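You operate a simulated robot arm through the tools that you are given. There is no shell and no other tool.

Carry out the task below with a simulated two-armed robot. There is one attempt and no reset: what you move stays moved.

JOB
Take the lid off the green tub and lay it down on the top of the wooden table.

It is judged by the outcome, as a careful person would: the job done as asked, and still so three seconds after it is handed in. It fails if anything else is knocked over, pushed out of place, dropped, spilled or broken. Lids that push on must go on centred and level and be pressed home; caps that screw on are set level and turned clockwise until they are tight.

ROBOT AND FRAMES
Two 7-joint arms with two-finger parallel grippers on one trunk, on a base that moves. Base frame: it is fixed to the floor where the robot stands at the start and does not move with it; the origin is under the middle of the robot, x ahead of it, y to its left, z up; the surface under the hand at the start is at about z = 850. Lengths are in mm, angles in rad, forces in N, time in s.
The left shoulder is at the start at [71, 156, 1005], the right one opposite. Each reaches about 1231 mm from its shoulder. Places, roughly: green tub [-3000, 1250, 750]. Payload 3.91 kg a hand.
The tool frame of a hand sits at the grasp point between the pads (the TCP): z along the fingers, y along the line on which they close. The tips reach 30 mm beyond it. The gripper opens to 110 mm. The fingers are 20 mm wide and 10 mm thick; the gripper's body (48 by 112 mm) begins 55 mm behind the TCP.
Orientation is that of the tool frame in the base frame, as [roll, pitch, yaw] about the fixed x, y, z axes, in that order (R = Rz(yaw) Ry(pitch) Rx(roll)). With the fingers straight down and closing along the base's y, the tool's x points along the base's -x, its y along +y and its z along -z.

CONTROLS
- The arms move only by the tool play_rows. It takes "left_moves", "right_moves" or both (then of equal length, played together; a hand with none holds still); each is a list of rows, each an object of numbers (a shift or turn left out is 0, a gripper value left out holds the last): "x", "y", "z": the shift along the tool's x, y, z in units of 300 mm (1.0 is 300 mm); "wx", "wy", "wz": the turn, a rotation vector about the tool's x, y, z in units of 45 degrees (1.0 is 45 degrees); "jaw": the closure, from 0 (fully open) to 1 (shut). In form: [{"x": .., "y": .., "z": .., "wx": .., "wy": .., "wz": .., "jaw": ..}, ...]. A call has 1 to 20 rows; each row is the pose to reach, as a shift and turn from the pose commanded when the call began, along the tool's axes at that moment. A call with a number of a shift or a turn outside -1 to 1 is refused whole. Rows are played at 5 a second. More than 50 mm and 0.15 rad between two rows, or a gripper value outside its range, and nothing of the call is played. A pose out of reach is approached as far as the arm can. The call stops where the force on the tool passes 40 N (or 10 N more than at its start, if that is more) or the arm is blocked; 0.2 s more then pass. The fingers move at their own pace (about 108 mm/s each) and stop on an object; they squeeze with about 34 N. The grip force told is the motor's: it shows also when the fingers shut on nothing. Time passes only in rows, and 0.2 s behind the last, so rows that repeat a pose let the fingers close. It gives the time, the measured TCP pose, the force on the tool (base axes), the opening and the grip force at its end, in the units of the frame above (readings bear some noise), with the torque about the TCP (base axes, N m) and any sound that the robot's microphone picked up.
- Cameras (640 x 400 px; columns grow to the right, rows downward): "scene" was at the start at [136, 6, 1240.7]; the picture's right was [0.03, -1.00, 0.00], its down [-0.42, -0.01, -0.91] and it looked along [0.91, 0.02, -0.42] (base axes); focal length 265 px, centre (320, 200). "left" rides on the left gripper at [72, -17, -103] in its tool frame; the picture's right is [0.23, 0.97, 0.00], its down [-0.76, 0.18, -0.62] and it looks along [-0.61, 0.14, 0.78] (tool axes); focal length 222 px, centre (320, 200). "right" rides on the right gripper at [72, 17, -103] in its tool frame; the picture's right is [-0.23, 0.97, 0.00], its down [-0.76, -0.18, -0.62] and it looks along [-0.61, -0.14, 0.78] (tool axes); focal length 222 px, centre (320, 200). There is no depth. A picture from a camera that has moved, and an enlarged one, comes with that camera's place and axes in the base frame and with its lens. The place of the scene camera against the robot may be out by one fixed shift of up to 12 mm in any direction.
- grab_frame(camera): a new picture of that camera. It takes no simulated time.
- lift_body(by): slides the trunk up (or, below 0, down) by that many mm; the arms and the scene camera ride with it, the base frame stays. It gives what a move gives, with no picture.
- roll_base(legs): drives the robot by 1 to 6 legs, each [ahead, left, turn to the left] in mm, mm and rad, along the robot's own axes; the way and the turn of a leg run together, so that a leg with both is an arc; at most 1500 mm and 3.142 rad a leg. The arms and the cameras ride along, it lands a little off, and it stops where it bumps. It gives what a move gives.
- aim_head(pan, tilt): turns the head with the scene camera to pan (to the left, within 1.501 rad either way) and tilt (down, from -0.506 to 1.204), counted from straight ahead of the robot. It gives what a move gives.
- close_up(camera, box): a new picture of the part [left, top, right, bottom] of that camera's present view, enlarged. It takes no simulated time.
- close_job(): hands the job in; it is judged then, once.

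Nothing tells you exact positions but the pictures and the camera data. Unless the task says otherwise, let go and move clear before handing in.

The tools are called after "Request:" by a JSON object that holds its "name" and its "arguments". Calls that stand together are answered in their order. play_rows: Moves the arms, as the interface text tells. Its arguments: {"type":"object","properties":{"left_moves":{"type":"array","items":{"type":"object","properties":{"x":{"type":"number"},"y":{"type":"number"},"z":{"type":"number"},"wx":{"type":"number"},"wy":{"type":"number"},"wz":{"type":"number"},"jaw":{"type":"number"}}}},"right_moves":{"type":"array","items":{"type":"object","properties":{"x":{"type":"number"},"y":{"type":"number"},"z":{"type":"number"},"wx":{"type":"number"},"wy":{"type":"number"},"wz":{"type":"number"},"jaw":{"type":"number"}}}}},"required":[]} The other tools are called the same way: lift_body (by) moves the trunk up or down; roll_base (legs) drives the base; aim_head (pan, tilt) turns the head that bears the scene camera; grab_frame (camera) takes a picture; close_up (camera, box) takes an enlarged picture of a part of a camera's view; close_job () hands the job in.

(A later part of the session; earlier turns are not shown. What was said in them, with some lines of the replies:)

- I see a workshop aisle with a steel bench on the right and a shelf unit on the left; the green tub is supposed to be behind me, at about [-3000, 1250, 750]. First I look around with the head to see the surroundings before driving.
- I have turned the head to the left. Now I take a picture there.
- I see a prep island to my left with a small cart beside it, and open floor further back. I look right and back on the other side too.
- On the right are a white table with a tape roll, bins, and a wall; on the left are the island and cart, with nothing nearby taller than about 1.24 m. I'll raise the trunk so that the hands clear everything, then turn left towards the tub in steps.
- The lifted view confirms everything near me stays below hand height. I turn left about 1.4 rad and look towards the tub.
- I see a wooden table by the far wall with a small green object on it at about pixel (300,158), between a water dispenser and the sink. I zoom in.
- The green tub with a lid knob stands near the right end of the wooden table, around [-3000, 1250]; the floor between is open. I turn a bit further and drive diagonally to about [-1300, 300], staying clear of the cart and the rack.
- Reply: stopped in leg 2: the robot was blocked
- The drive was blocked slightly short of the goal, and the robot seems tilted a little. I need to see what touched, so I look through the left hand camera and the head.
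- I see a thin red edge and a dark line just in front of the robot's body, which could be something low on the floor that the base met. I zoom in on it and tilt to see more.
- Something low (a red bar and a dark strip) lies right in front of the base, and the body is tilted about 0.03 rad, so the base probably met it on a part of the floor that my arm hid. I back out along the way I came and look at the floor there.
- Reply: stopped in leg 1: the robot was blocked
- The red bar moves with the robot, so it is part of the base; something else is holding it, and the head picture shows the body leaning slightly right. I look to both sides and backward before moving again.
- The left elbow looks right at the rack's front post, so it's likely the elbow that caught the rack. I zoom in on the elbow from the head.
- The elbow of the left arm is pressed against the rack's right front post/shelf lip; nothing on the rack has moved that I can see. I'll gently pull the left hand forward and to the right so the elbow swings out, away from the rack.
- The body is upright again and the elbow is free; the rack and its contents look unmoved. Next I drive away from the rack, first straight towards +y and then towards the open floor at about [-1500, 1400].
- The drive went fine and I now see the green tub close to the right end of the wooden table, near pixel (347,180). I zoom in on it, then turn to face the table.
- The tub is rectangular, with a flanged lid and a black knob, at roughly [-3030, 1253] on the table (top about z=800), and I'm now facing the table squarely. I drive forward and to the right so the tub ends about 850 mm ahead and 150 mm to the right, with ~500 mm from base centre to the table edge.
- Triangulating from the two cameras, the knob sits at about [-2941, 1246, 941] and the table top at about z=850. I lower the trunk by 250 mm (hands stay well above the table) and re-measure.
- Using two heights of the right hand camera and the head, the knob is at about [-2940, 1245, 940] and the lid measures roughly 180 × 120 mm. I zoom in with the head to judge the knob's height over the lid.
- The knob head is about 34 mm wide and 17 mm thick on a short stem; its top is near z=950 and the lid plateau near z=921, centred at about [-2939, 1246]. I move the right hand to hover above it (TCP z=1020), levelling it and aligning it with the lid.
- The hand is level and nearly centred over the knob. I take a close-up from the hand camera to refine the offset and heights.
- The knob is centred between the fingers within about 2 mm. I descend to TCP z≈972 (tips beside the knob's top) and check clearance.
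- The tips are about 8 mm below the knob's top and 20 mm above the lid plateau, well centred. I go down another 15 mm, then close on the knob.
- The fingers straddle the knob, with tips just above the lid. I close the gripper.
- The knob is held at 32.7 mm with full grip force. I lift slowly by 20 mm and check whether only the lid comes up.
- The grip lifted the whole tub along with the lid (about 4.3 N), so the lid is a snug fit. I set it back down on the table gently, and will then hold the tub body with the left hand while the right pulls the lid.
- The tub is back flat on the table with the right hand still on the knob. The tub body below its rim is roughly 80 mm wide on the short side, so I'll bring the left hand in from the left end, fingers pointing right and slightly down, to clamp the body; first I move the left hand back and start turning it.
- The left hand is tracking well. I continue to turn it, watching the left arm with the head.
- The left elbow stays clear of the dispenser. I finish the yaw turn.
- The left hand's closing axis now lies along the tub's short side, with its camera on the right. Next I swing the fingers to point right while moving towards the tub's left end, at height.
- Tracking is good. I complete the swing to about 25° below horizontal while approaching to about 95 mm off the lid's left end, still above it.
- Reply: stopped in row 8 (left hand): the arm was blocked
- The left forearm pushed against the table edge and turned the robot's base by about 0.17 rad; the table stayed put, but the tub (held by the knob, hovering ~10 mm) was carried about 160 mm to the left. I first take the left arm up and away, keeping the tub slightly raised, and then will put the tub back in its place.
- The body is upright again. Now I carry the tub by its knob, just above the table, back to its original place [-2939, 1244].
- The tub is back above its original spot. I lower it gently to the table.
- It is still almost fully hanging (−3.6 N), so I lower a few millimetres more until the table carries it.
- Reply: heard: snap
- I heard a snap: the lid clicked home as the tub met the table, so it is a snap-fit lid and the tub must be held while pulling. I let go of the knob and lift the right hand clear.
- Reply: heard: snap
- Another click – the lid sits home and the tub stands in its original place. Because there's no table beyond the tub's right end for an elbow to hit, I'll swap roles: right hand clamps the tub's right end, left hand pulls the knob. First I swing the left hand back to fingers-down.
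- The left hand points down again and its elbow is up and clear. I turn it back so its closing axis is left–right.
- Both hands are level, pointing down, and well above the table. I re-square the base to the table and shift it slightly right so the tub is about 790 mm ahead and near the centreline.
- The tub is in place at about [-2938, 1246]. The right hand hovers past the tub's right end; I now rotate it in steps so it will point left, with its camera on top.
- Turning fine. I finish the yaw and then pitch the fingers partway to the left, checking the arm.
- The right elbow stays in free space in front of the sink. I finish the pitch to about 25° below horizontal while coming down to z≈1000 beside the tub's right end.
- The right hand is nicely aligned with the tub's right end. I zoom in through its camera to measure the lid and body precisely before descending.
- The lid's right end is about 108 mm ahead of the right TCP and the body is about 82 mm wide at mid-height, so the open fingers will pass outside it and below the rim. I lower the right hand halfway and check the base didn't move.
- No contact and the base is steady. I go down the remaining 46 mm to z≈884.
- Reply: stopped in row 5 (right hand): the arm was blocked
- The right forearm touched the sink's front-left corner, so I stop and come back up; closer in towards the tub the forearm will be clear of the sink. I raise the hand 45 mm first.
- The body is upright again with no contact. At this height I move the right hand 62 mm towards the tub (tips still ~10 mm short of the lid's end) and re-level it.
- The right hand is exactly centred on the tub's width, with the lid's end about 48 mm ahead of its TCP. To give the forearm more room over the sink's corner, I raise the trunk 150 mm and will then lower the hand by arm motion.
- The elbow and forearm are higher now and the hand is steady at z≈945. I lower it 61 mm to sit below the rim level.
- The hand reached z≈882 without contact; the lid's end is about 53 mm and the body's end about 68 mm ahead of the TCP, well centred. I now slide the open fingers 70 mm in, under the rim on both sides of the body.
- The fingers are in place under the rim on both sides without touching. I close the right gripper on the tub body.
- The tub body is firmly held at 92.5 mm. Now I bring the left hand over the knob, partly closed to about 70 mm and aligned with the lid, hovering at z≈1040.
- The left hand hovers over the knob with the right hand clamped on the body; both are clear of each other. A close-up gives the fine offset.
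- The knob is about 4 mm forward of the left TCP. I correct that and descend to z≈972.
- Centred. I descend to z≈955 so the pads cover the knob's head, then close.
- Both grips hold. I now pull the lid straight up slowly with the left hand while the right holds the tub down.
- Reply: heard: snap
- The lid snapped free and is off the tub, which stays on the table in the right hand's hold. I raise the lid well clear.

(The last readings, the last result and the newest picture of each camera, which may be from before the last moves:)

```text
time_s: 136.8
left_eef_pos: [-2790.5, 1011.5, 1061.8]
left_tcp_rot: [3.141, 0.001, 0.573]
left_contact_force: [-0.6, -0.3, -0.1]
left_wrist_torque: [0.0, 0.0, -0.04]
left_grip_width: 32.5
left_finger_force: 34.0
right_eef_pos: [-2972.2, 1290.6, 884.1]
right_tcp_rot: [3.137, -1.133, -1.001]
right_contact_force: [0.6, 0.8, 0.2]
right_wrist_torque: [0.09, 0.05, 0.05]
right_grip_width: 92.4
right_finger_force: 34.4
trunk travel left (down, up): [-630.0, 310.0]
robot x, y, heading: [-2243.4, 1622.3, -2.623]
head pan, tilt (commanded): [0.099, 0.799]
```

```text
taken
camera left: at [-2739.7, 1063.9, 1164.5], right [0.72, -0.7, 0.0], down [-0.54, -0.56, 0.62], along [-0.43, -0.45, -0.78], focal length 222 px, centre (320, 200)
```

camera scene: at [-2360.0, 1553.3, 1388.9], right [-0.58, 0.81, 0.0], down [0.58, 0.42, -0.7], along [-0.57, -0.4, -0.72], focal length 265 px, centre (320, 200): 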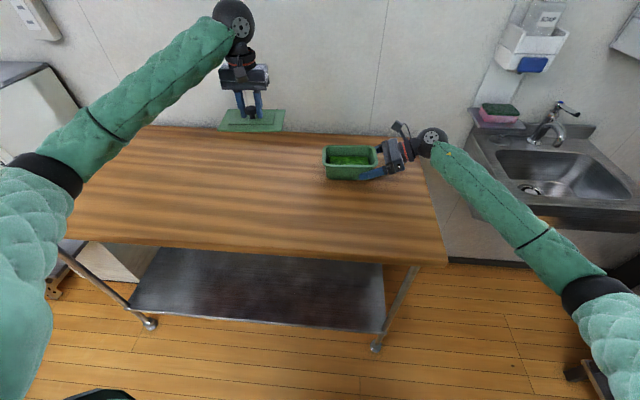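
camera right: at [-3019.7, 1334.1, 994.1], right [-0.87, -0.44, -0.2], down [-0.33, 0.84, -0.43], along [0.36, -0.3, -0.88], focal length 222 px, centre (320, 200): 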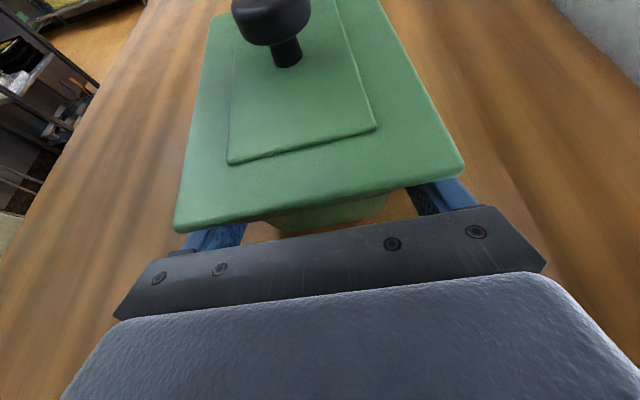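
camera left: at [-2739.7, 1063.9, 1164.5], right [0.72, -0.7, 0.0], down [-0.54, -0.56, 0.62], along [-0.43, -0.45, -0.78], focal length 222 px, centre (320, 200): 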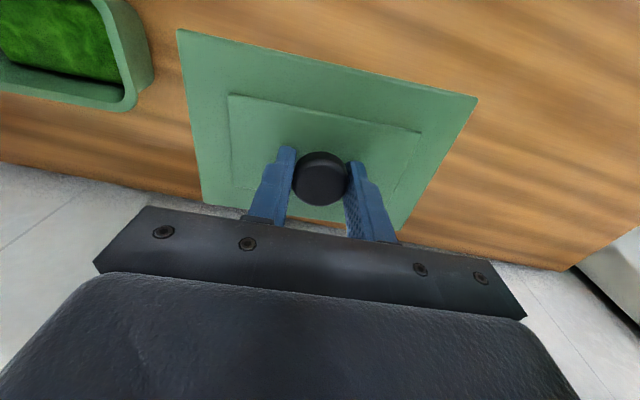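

The tub stands open and undisturbed (its contents still inside), and the lid hangs level over a clear part of the table, about 275 mm left of the tub. I lower it to just above the table.

Request:
{"name": "play_rows", "arguments": {"left_moves": [{"z": 0.06}, {"z": 0.12}, {"z": 0.18}, {"z": 0.24}, {"z": 0.3}, {"z": 0.36}, {"z": 0.42}, {"z": 0.46}, {"z": 0.475}, {"z": 0.475}]}}

Request:
{"name": "close_up", "arguments": {"camera": "scene", "box": [150, 80, 390, 230]}}

```text
time_s: 139.0
left_eef_pos: [-2790.4, 1010.5, 919.3]
left_tcp_rot: [-3.141, -0.001, 0.571]
left_contact_force: [-0.9, -0.1, -0.7]
left_wrist_torque: [0.03, -0.01, 0.02]
left_grip_width: 32.7
left_finger_force: 34.0
right_eef_pos: [-2973.8, 1289.0, 883.8]
right_tcp_rot: [3.139, -1.133, -1.0]
right_contact_force: [-0.2, -0.8, 0.4]
right_wrist_torque: [-0.1, -0.01, -0.09]
right_grip_width: 92.7
right_finger_force: 33.9
trunk travel left (down, up): [-630.0, 310.0]
robot x, y, heading: [-2242.8, 1622.3, -2.623]
head pan, tilt (commanded): [0.099, 0.799]
```

```text
2.67 times, centred on (270, 155) of scene
camera zoom: at [-2360.1, 1553.2, 1388.9], right [-0.58, 0.81, 0.0], down [0.58, 0.42, -0.7], along [-0.57, -0.4, -0.72], focal length 707 px, centre (453, 320)
```

zoom: 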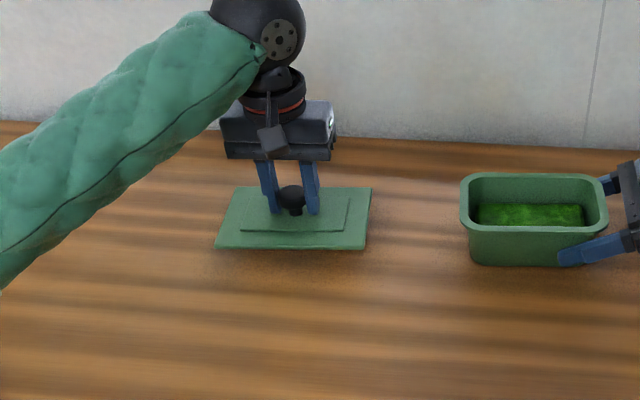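

The lid is level and close to the table. I lower it slowly in small steps until the table carries it.

Request:
{"name": "play_rows", "arguments": {"left_moves": [{"z": 0.007}, {"z": 0.014}, {"z": 0.021}, {"z": 0.027}, {"z": 0.027}]}}

Request:
{"name": "close_up", "arguments": {"camera": "scene", "box": [210, 110, 310, 190]}}

```text
time_s: 140.2
left_eef_pos: [-2791.6, 1009.9, 910.2]
left_tcp_rot: [-3.141, 0.0, 0.573]
left_contact_force: [-0.3, 0.1, 0.1]
left_wrist_torque: [0.02, 0.02, 0.02]
left_grip_width: 32.8
left_finger_force: 34.1
right_eef_pos: [-2972.0, 1289.7, 883.4]
right_tcp_rot: [3.138, -1.134, -0.999]
right_contact_force: [0.3, -1.2, 0.2]
right_wrist_torque: [-0.06, -0.01, 0.0]
right_grip_width: 92.5
right_finger_force: 34.2
trunk travel left (down, up): [-630.0, 310.0]
robot x, y, heading: [-2241.6, 1618.3, -2.62]
head pan, tilt (commanded): [0.099, 0.799]
```

```text
5.00 times, centred on (260, 150) of scene
camera zoom: at [-2360.0, 1553.2, 1388.9], right [-0.58, 0.81, 0.0], down [0.58, 0.42, -0.7], along [-0.57, -0.4, -0.72], focal length 1326 px, centre (620, 450)
```

zoom: 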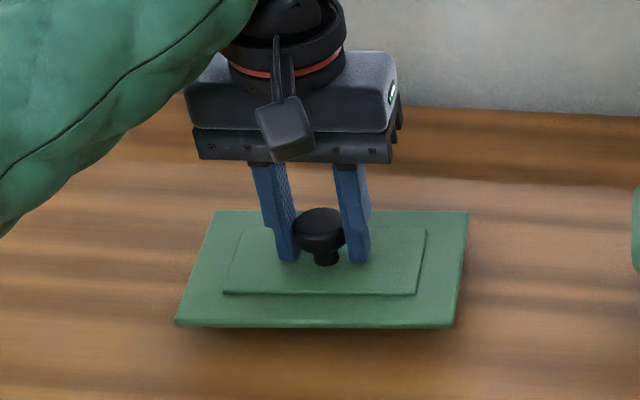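

Request:
{"name": "play_rows", "arguments": {"left_moves": [{"z": 0.006}, {"z": 0.012}, {"z": 0.017}, {"z": 0.017}]}}

Request:
{"name": "close_up", "arguments": {"camera": "scene", "box": [210, 110, 310, 190]}}

```text
time_s: 141.2
left_eef_pos: [-2790.5, 1009.5, 905.3]
left_tcp_rot: [-3.141, -0.001, 0.572]
left_contact_force: [0.2, 0.1, -1.0]
left_wrist_torque: [0.01, 0.0, -0.02]
left_grip_width: 32.7
left_finger_force: 34.3
right_eef_pos: [-2973.8, 1289.5, 882.9]
right_tcp_rot: [3.138, -1.133, -1.0]
right_contact_force: [-0.2, -0.2, -0.2]
right_wrist_torque: [0.0, -0.03, -0.02]
right_grip_width: 92.7
right_finger_force: 34.3
trunk travel left (down, up): [-630.0, 310.0]
robot x, y, heading: [-2243.3, 1619.6, -2.622]
head pan, tilt (commanded): [0.099, 0.799]
```

```text
5.00 times, centred on (260, 150) of scene
camera zoom: at [-2360.0, 1553.2, 1388.9], right [-0.58, 0.81, 0.0], down [0.58, 0.42, -0.7], along [-0.57, -0.4, -0.72], focal length 1326 px, centre (620, 450)
```

zoom: 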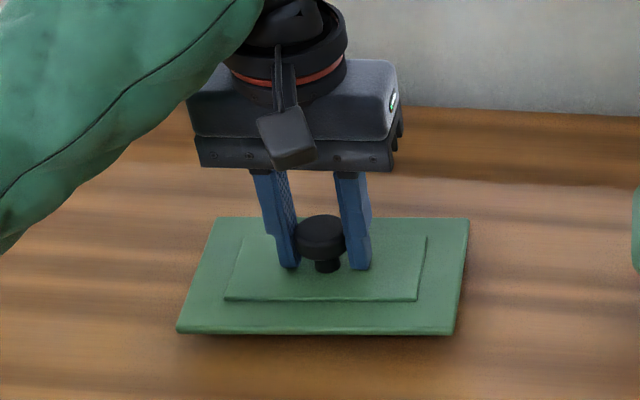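

Request:
{"name": "play_rows", "arguments": {"left_moves": [{"z": 0.005}, {"z": 0.01}, {"z": 0.014}, {"z": 0.014}]}}

Request:
{"name": "close_up", "arguments": {"camera": "scene", "box": [210, 110, 310, 190]}}

```text
time_s: 142.2
left_eef_pos: [-2790.2, 1010.5, 902.7]
left_tcp_rot: [3.142, -0.002, 0.573]
left_contact_force: [0.6, 0.2, -0.2]
left_wrist_torque: [-0.01, -0.01, 0.05]
left_grip_width: 32.6
left_finger_force: 33.8
right_eef_pos: [-2973.2, 1289.8, 884.2]
right_tcp_rot: [3.138, -1.134, -0.999]
right_contact_force: [0.4, -0.5, -0.2]
right_wrist_torque: [0.07, -0.01, 0.04]
right_grip_width: 92.5
right_finger_force: 34.0
trunk travel left (down, up): [-630.0, 310.0]
robot x, y, heading: [-2243.9, 1620.0, -2.623]
head pan, tilt (commanded): [0.099, 0.799]
```

```text
5.00 times, centred on (260, 150) of scene
camera zoom: at [-2360.0, 1553.2, 1388.9], right [-0.58, 0.81, 0.0], down [0.58, 0.42, -0.7], along [-0.57, -0.4, -0.72], focal length 1326 px, centre (620, 450)
```

zoom: 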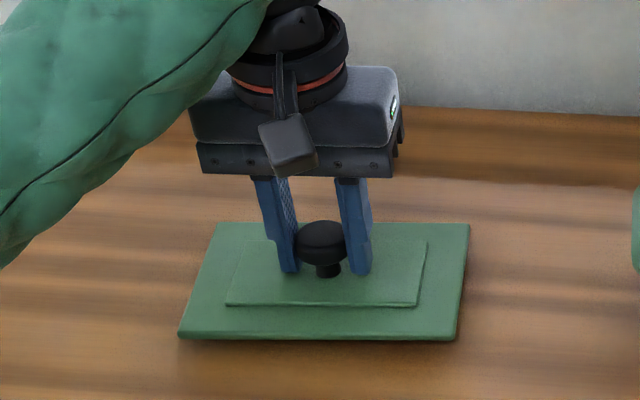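

Request:
{"name": "play_rows", "arguments": {"left_moves": [{"z": 0.005}, {"z": 0.01}, {"z": 0.014}, {"z": 0.014}]}}

Request:
{"name": "close_up", "arguments": {"camera": "scene", "box": [210, 110, 310, 190]}}

```text
time_s: 143.2
left_eef_pos: [-2790.8, 1009.3, 897.1]
left_tcp_rot: [3.141, 0.0, 0.572]
left_contact_force: [0.0, -0.6, -0.5]
left_wrist_torque: [-0.04, 0.0, -0.02]
left_grip_width: 32.5
left_finger_force: 34.1
right_eef_pos: [-2972.4, 1289.2, 884.0]
right_tcp_rot: [3.139, -1.132, -0.999]
right_contact_force: [-0.2, -1.9, 0.4]
right_wrist_torque: [0.01, 0.05, 0.03]
right_grip_width: 92.4
right_finger_force: 34.3
trunk travel left (down, up): [-630.0, 310.0]
robot x, y, heading: [-2242.8, 1620.9, -2.623]
head pan, tilt (commanded): [0.099, 0.799]
```

```text
5.00 times, centred on (260, 150) of scene
camera zoom: at [-2360.0, 1553.2, 1388.9], right [-0.58, 0.81, 0.0], down [0.58, 0.42, -0.7], along [-0.57, -0.4, -0.72], focal length 1326 px, centre (620, 450)
```

zoom: 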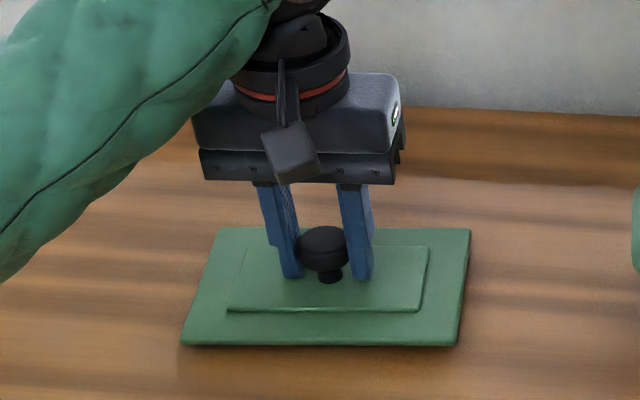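

Request:
{"name": "play_rows", "arguments": {"left_moves": [{"z": 0.005}, {"z": 0.01}, {"z": 0.014}, {"z": 0.014}]}}

Request:
{"name": "close_up", "arguments": {"camera": "scene", "box": [210, 110, 310, 190]}}

```text
time_s: 144.2
left_eef_pos: [-2790.6, 1010.0, 892.6]
left_tcp_rot: [3.141, 0.0, 0.572]
left_contact_force: [0.1, 0.2, -0.3]
left_wrist_torque: [0.02, 0.01, 0.0]
left_grip_width: 32.5
left_finger_force: 34.0
right_eef_pos: [-2972.7, 1290.8, 883.1]
right_tcp_rot: [3.137, -1.131, -0.998]
right_contact_force: [-0.4, -0.7, -0.1]
right_wrist_torque: [-0.04, -0.06, 0.02]
right_grip_width: 92.8
right_finger_force: 34.5
trunk travel left (down, up): [-630.0, 310.0]
robot x, y, heading: [-2244.7, 1625.8, -2.615]
head pan, tilt (commanded): [0.099, 0.799]
```

```text
5.00 times, centred on (260, 150) of scene
camera zoom: at [-2360.0, 1553.2, 1388.9], right [-0.58, 0.81, 0.0], down [0.58, 0.42, -0.7], along [-0.57, -0.4, -0.72], focal length 1326 px, centre (620, 450)
```

zoom: 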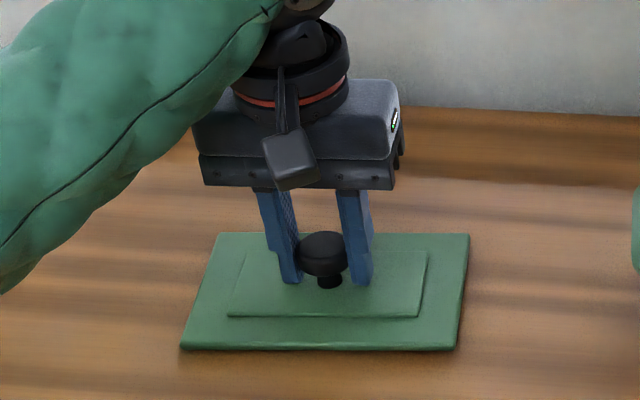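

Request:
{"name": "play_rows", "arguments": {"left_moves": [{"z": 0.005}, {"z": 0.01}, {"z": 0.014}, {"z": 0.014}]}}

Request:
{"name": "close_up", "arguments": {"camera": "scene", "box": [210, 110, 310, 190]}}

```text
time_s: 145.2
left_eef_pos: [-2790.6, 1010.4, 890.6]
left_tcp_rot: [-3.141, 0.002, 0.572]
left_contact_force: [-2.5, -4.4, 12.3]
left_wrist_torque: [-0.12, -0.19, -0.02]
left_grip_width: 32.6
left_finger_force: 34.1
right_eef_pos: [-2971.9, 1290.5, 883.0]
right_tcp_rot: [3.139, -1.133, -1.0]
right_contact_force: [0.5, -0.4, 0.0]
right_wrist_torque: [0.17, 0.13, -0.01]
right_grip_width: 92.9
right_finger_force: 34.2
trunk travel left (down, up): [-630.0, 310.0]
robot x, y, heading: [-2243.7, 1620.3, -2.621]
head pan, tilt (commanded): [0.099, 0.799]
```

```text
5.00 times, centred on (260, 150) of scene
camera zoom: at [-2359.7, 1553.5, 1389.1], right [-0.58, 0.81, 0.0], down [0.58, 0.42, -0.7], along [-0.57, -0.4, -0.72], focal length 1326 px, centre (620, 450)
```

zoom: 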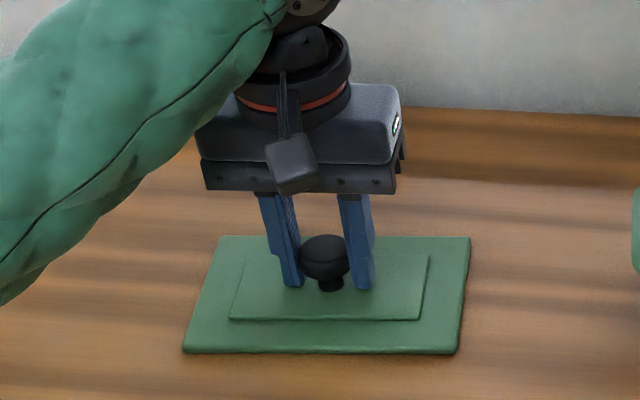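

The table now carries the lid (12 N). I ease off slightly, open the left gripper, and lift it straight up.

Request:
{"name": "play_rows", "arguments": {"left_moves": [{"z": -0.004}, {"z": -0.007}, {"z": -0.007, "jaw": 0.6}, {"z": -0.007, "jaw": 0.4}, {"z": -0.007, "jaw": 0.35}, {"z": -0.007, "jaw": 0.35}]}}

Request:
{"name": "close_up", "arguments": {"camera": "scene", "box": [210, 110, 310, 190]}}

```text
time_s: 146.6
left_eef_pos: [-2791.5, 1010.8, 890.4]
left_tcp_rot: [3.14, 0.001, 0.571]
left_contact_force: [-0.4, -0.6, -1.0]
left_wrist_torque: [0.0, -0.02, 0.0]
left_grip_width: 71.5
left_finger_force: 0.0
right_eef_pos: [-2973.0, 1288.9, 883.9]
right_tcp_rot: [3.139, -1.133, -1.0]
right_contact_force: [-0.4, -0.2, -0.4]
right_wrist_torque: [-0.05, -0.03, -0.03]
right_grip_width: 92.8
right_finger_force: 33.0
trunk travel left (down, up): [-630.0, 310.0]
robot x, y, heading: [-2239.7, 1621.9, -2.622]
head pan, tilt (commanded): [0.099, 0.799]
```

```text
5.00 times, centred on (260, 150) of scene
camera zoom: at [-2360.1, 1553.2, 1388.9], right [-0.58, 0.81, 0.0], down [0.58, 0.42, -0.7], along [-0.57, -0.4, -0.72], focal length 1326 px, centre (620, 450)
```

zoom: 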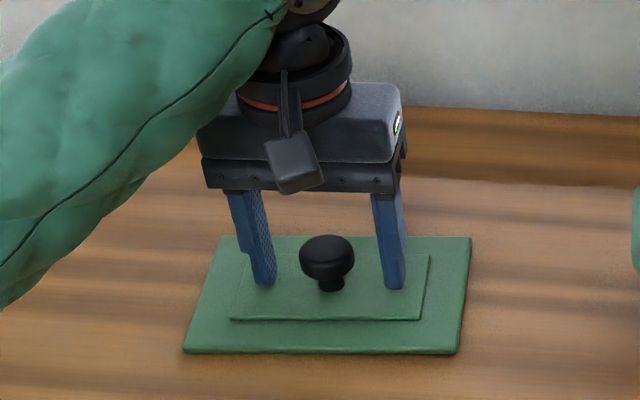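

The lid lies flat and free on the table. I raise the left hand straight up, well clear of it.

Request:
{"name": "play_rows", "arguments": {"left_moves": [{"z": -0.04}, {"z": -0.09}, {"z": -0.16}, {"z": -0.24}, {"z": -0.33}, {"z": -0.42}, {"z": -0.5}, {"z": -0.5}]}}

Request:
{"name": "grab_frame", "arguments": {"camera": "scene"}}

Request:
{"name": "grab_frame", "arguments": {"camera": "left"}}

```text
time_s: 148.4
left_eef_pos: [-2790.9, 1010.6, 1040.0]
left_tcp_rot: [-3.141, 0.001, 0.572]
left_contact_force: [0.2, 0.6, 0.4]
left_wrist_torque: [0.04, 0.01, -0.01]
left_grip_width: 71.5
left_finger_force: 0.0
right_eef_pos: [-2971.8, 1290.4, 882.5]
right_tcp_rot: [3.138, -1.132, -1.0]
right_contact_force: [0.5, 0.5, 1.1]
right_wrist_torque: [-0.12, -0.06, 0.06]
right_grip_width: 92.9
right_finger_force: 34.4
trunk travel left (down, up): [-630.0, 310.0]
robot x, y, heading: [-2239.2, 1620.3, -2.623]
head pan, tilt (commanded): [0.099, 0.799]
```

```text
taken
camera scene: at [-2360.1, 1553.2, 1388.9], right [-0.58, 0.81, 0.0], down [0.58, 0.42, -0.7], along [-0.57, -0.4, -0.72], focal length 265 px, centre (320, 200)
```

scene: 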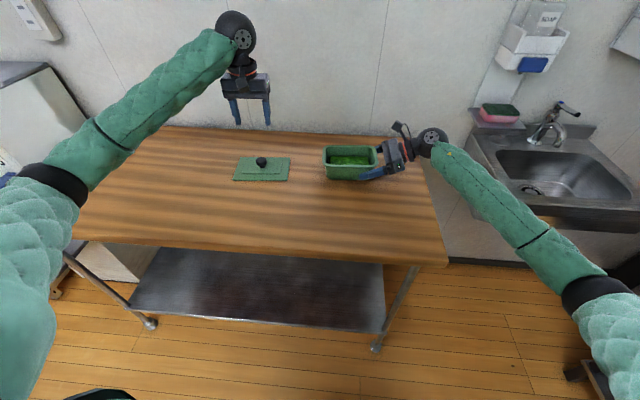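

```text
taken
camera left: at [-2738.3, 1064.0, 1142.8], right [0.72, -0.7, 0.0], down [-0.54, -0.56, 0.62], along [-0.43, -0.45, -0.78], focal length 222 px, centre (320, 200)
```

left: 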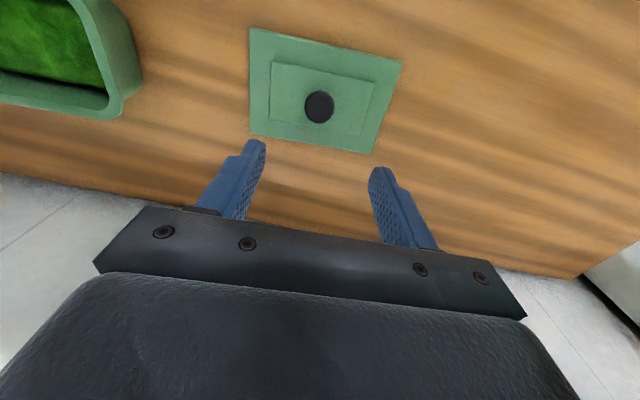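

The lid lies flat on the table with the left hand clear. Now I open the right gripper to release the tub.

Request:
{"name": "play_rows", "arguments": {"right_moves": [{"jaw": 0.12}, {"jaw": 0.06}, {"jaw": 0}, {"jaw": 0}, {"jaw": 0}]}}

Request:
{"name": "close_up", "arguments": {"camera": "scene", "box": [300, 100, 460, 200]}}

Request:
{"name": "grab_frame", "arguments": {"camera": "right"}}

```text
time_s: 149.6
left_eef_pos: [-2790.0, 1011.5, 1040.2]
left_tcp_rot: [-3.14, 0.0, 0.571]
left_contact_force: [-0.7, 0.6, 0.6]
left_wrist_torque: [0.01, -0.03, 0.01]
left_grip_width: 71.5
left_finger_force: 0.1
right_eef_pos: [-2973.5, 1290.2, 884.5]
right_tcp_rot: [3.139, -1.132, -0.999]
right_contact_force: [1.0, -0.2, 1.0]
right_wrist_torque: [-0.02, -0.03, 0.01]
right_grip_width: 109.9
right_finger_force: 0.0
trunk travel left (down, up): [-630.0, 310.0]
robot x, y, heading: [-2243.5, 1620.6, -2.621]
head pan, tilt (commanded): [0.099, 0.799]
```

```text
4.00 times, centred on (380, 150) of scene
camera zoom: at [-2360.0, 1553.2, 1388.9], right [-0.58, 0.81, 0.0], down [0.58, 0.42, -0.7], along [-0.57, -0.4, -0.72], focal length 1061 px, centre (80, 400)
```

zoom: 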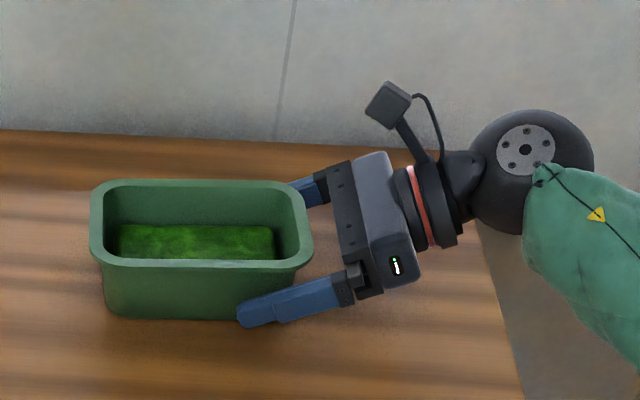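

```text
taken
camera right: at [-3019.8, 1334.2, 994.0], right [-0.87, -0.44, -0.2], down [-0.33, 0.84, -0.43], along [0.36, -0.3, -0.88], focal length 222 px, centre (320, 200)
```

right: 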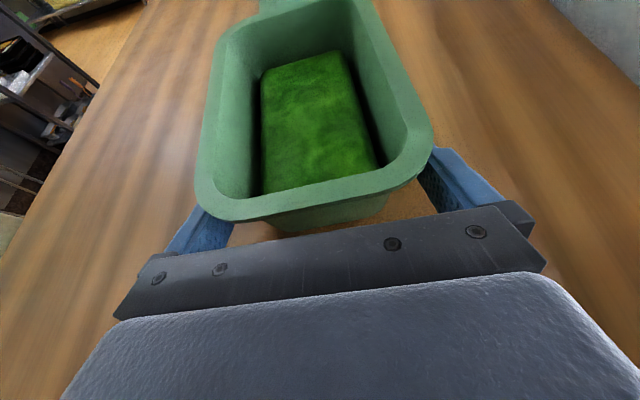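

The tub stands free between the open fingers. I slide the right hand straight back out the way it came, then lift it.

Request:
{"name": "play_rows", "arguments": {"right_moves": [{"x": -0.0141, "z": -0.0302}, {"x": -0.0282, "z": -0.0604}, {"x": -0.0423, "z": -0.0906}, {"x": -0.0564, "z": -0.1208}, {"x": -0.0705, "z": -0.151}, {"x": -0.0846, "z": -0.1812}, {"x": -0.1, "z": -0.2144}, {"x": -0.1, "z": -0.2144}]}}

Request:
{"name": "close_up", "arguments": {"camera": "scene", "box": [300, 100, 460, 200]}}

```text
time_s: 151.4
left_eef_pos: [-2790.7, 1010.6, 1041.0]
left_tcp_rot: [3.141, 0.001, 0.574]
left_contact_force: [0.3, 0.7, -0.8]
left_wrist_torque: [0.02, 0.01, 0.01]
left_grip_width: 71.6
left_finger_force: 0.1
right_eef_pos: [-3010.2, 1349.6, 883.5]
right_tcp_rot: [3.137, -1.131, -1.0]
right_contact_force: [-0.9, 0.1, 0.1]
right_wrist_torque: [-0.02, -0.02, -0.01]
right_grip_width: 110.0
right_finger_force: 0.0
trunk travel left (down, up): [-630.0, 310.0]
robot x, y, heading: [-2245.9, 1623.8, -2.623]
head pan, tilt (commanded): [0.099, 0.799]
```

```text
4.00 times, centred on (380, 150) of scene
camera zoom: at [-2360.0, 1553.0, 1388.9], right [-0.58, 0.81, 0.0], down [0.58, 0.42, -0.7], along [-0.57, -0.4, -0.72], focal length 1061 px, centre (80, 400)
```

zoom: 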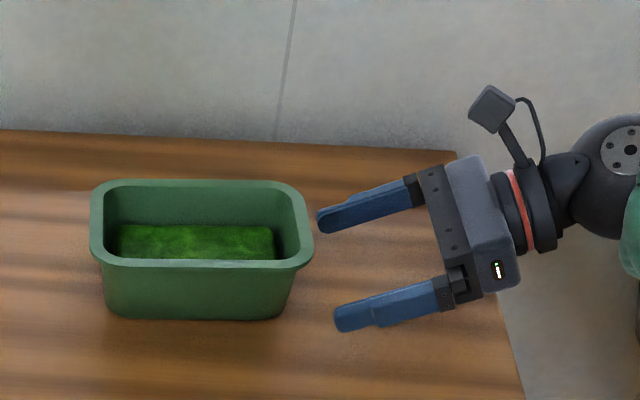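

The right hand is out without touching the tub. I lift it 120 mm to be well clear.

Request:
{"name": "play_rows", "arguments": {"right_moves": [{"x": 0.06, "z": -0.028}, {"x": 0.12, "z": -0.056}, {"x": 0.18, "z": -0.084}, {"x": 0.24, "z": -0.112}, {"x": 0.3, "z": -0.14}, {"x": 0.362, "z": -0.169}, {"x": 0.362, "z": -0.169}]}}

Request:
{"name": "aim_head", "arguments": {"pan": -0.1, "tilt": 0.7}}

Request:
{"name": "grab_frame", "arguments": {"camera": "scene"}}

Request:
{"name": "close_up", "arguments": {"camera": "scene", "box": [130, 90, 370, 240]}}

```text
time_s: 153.0
left_eef_pos: [-2789.9, 1010.3, 1040.6]
left_tcp_rot: [3.14, 0.001, 0.572]
left_contact_force: [0.2, -1.2, 0.1]
left_wrist_torque: [0.0, 0.01, -0.03]
left_grip_width: 71.5
left_finger_force: 0.2
right_eef_pos: [-3011.2, 1351.5, 1002.8]
right_tcp_rot: [3.138, -1.132, -1.001]
right_contact_force: [0.0, -0.3, 0.6]
right_wrist_torque: [0.0, 0.03, 0.01]
right_grip_width: 109.8
right_finger_force: 0.0
trunk travel left (down, up): [-630.0, 310.0]
robot x, y, heading: [-2247.1, 1621.7, -2.624]
head pan, tilt (commanded): [0.099, 0.799]
```

```text
time_s: 153.7
left_eef_pos: [-2791.1, 1010.7, 1039.9]
left_tcp_rot: [-3.142, 0.001, 0.572]
left_contact_force: [-0.3, -0.2, 0.0]
left_wrist_torque: [-0.02, 0.03, 0.0]
left_grip_width: 71.3
left_finger_force: 0.1
right_eef_pos: [-3010.8, 1351.5, 1002.4]
right_tcp_rot: [3.138, -1.134, -1.001]
right_contact_force: [0.5, 0.4, -0.4]
right_wrist_torque: [-0.01, 0.02, -0.03]
right_grip_width: 109.9
right_finger_force: 0.0
trunk travel left (down, up): [-630.0, 310.0]
robot x, y, heading: [-2243.3, 1622.8, -2.62]
head pan, tilt (commanded): [-0.099, 0.7]
```

```text
taken
camera scene: at [-2371.8, 1565.3, 1397.2], right [-0.41, 0.91, 0.0], down [0.59, 0.26, -0.76], along [-0.7, -0.31, -0.64], focal length 265 px, centre (320, 200)
```

scene: 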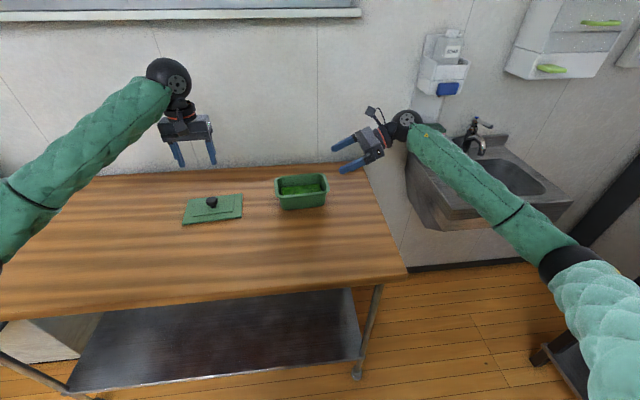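

```text
2.67 times, centred on (250, 165) of scene
camera zoom: at [-2371.8, 1565.3, 1397.2], right [-0.41, 0.91, 0.0], down [0.59, 0.26, -0.76], along [-0.7, -0.31, -0.64], focal length 707 px, centre (507, 293)
```

zoom: 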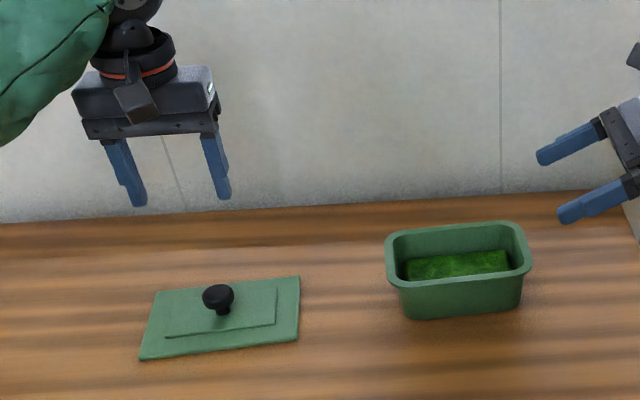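

The lid lies flat on the wooden table and the open tub stands upright in its place with its contents. Before handing in, I check the rack that my elbow brushed earlier.

Request:
{"name": "aim_head", "arguments": {"pan": 1.2, "tilt": 0.5}}

Request:
{"name": "grab_frame", "arguments": {"camera": "scene"}}

```text
time_s: 155.2
left_eef_pos: [-2790.6, 1009.9, 1039.0]
left_tcp_rot: [-3.142, 0.0, 0.573]
left_contact_force: [-0.3, -1.3, 0.2]
left_wrist_torque: [-0.03, 0.0, 0.03]
left_grip_width: 71.5
left_finger_force: 0.0
right_eef_pos: [-3011.7, 1349.5, 1002.5]
right_tcp_rot: [3.139, -1.131, -0.999]
right_contact_force: [-0.4, -0.4, -0.2]
right_wrist_torque: [-0.04, 0.03, 0.01]
right_grip_width: 109.9
right_finger_force: 0.1
trunk travel left (down, up): [-630.0, 310.0]
robot x, y, heading: [-2247.1, 1624.3, -2.623]
head pan, tilt (commanded): [1.201, 0.499]
```

```text
taken
camera scene: at [-2280.9, 1510.1, 1414.9], right [-0.99, -0.15, 0.0], down [-0.07, 0.47, -0.88], along [0.13, -0.87, -0.48], focal length 265 px, centre (320, 200)
```

scene: 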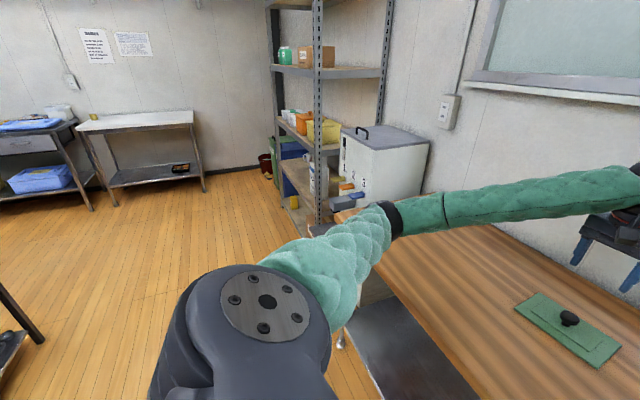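

The rack and its contents stand as before, the dispenser is untouched, the lid lies flat on the wooden table, and both hands are clear. I hand the job in.

Request:
{"name": "close_job", "arguments": {}}

```text
The job is handed in.
```

The lid is off the green tub and lying flat, knob up, on the wooden table about 275 mm to the left of the tub. The tub is open, upright and back within a few millimetres of where it started, with its contents still inside. I let go of both and lifted the hands clear before handing in.

It was not a clean run:

- **Rack:** on the drive over, my left elbow caught the corner of the storage rack. I backed it out, and the rack and everything on it look the same afterwards.
- **Tub carried off its spot:** the lid is a snap fit, so my first lift took the whole tub up with it. While I was bringing the left hand in to hold the tub, my base was turned about 0.17 rad. The left forearm had probably pushed on the table edge. The tub, hanging from the knob, was carried about 160 mm to the left. I set it back in its original place, and the table did not move.
- **Sink:** my right forearm stopped against something on the way down, most likely the front corner of the sink. I raised the trunk and moved the hand closer to the tub before trying again. Nothing at the sink looks moved.

In the end I held the tub body with the right hand and pulled the lid straight up with the left.
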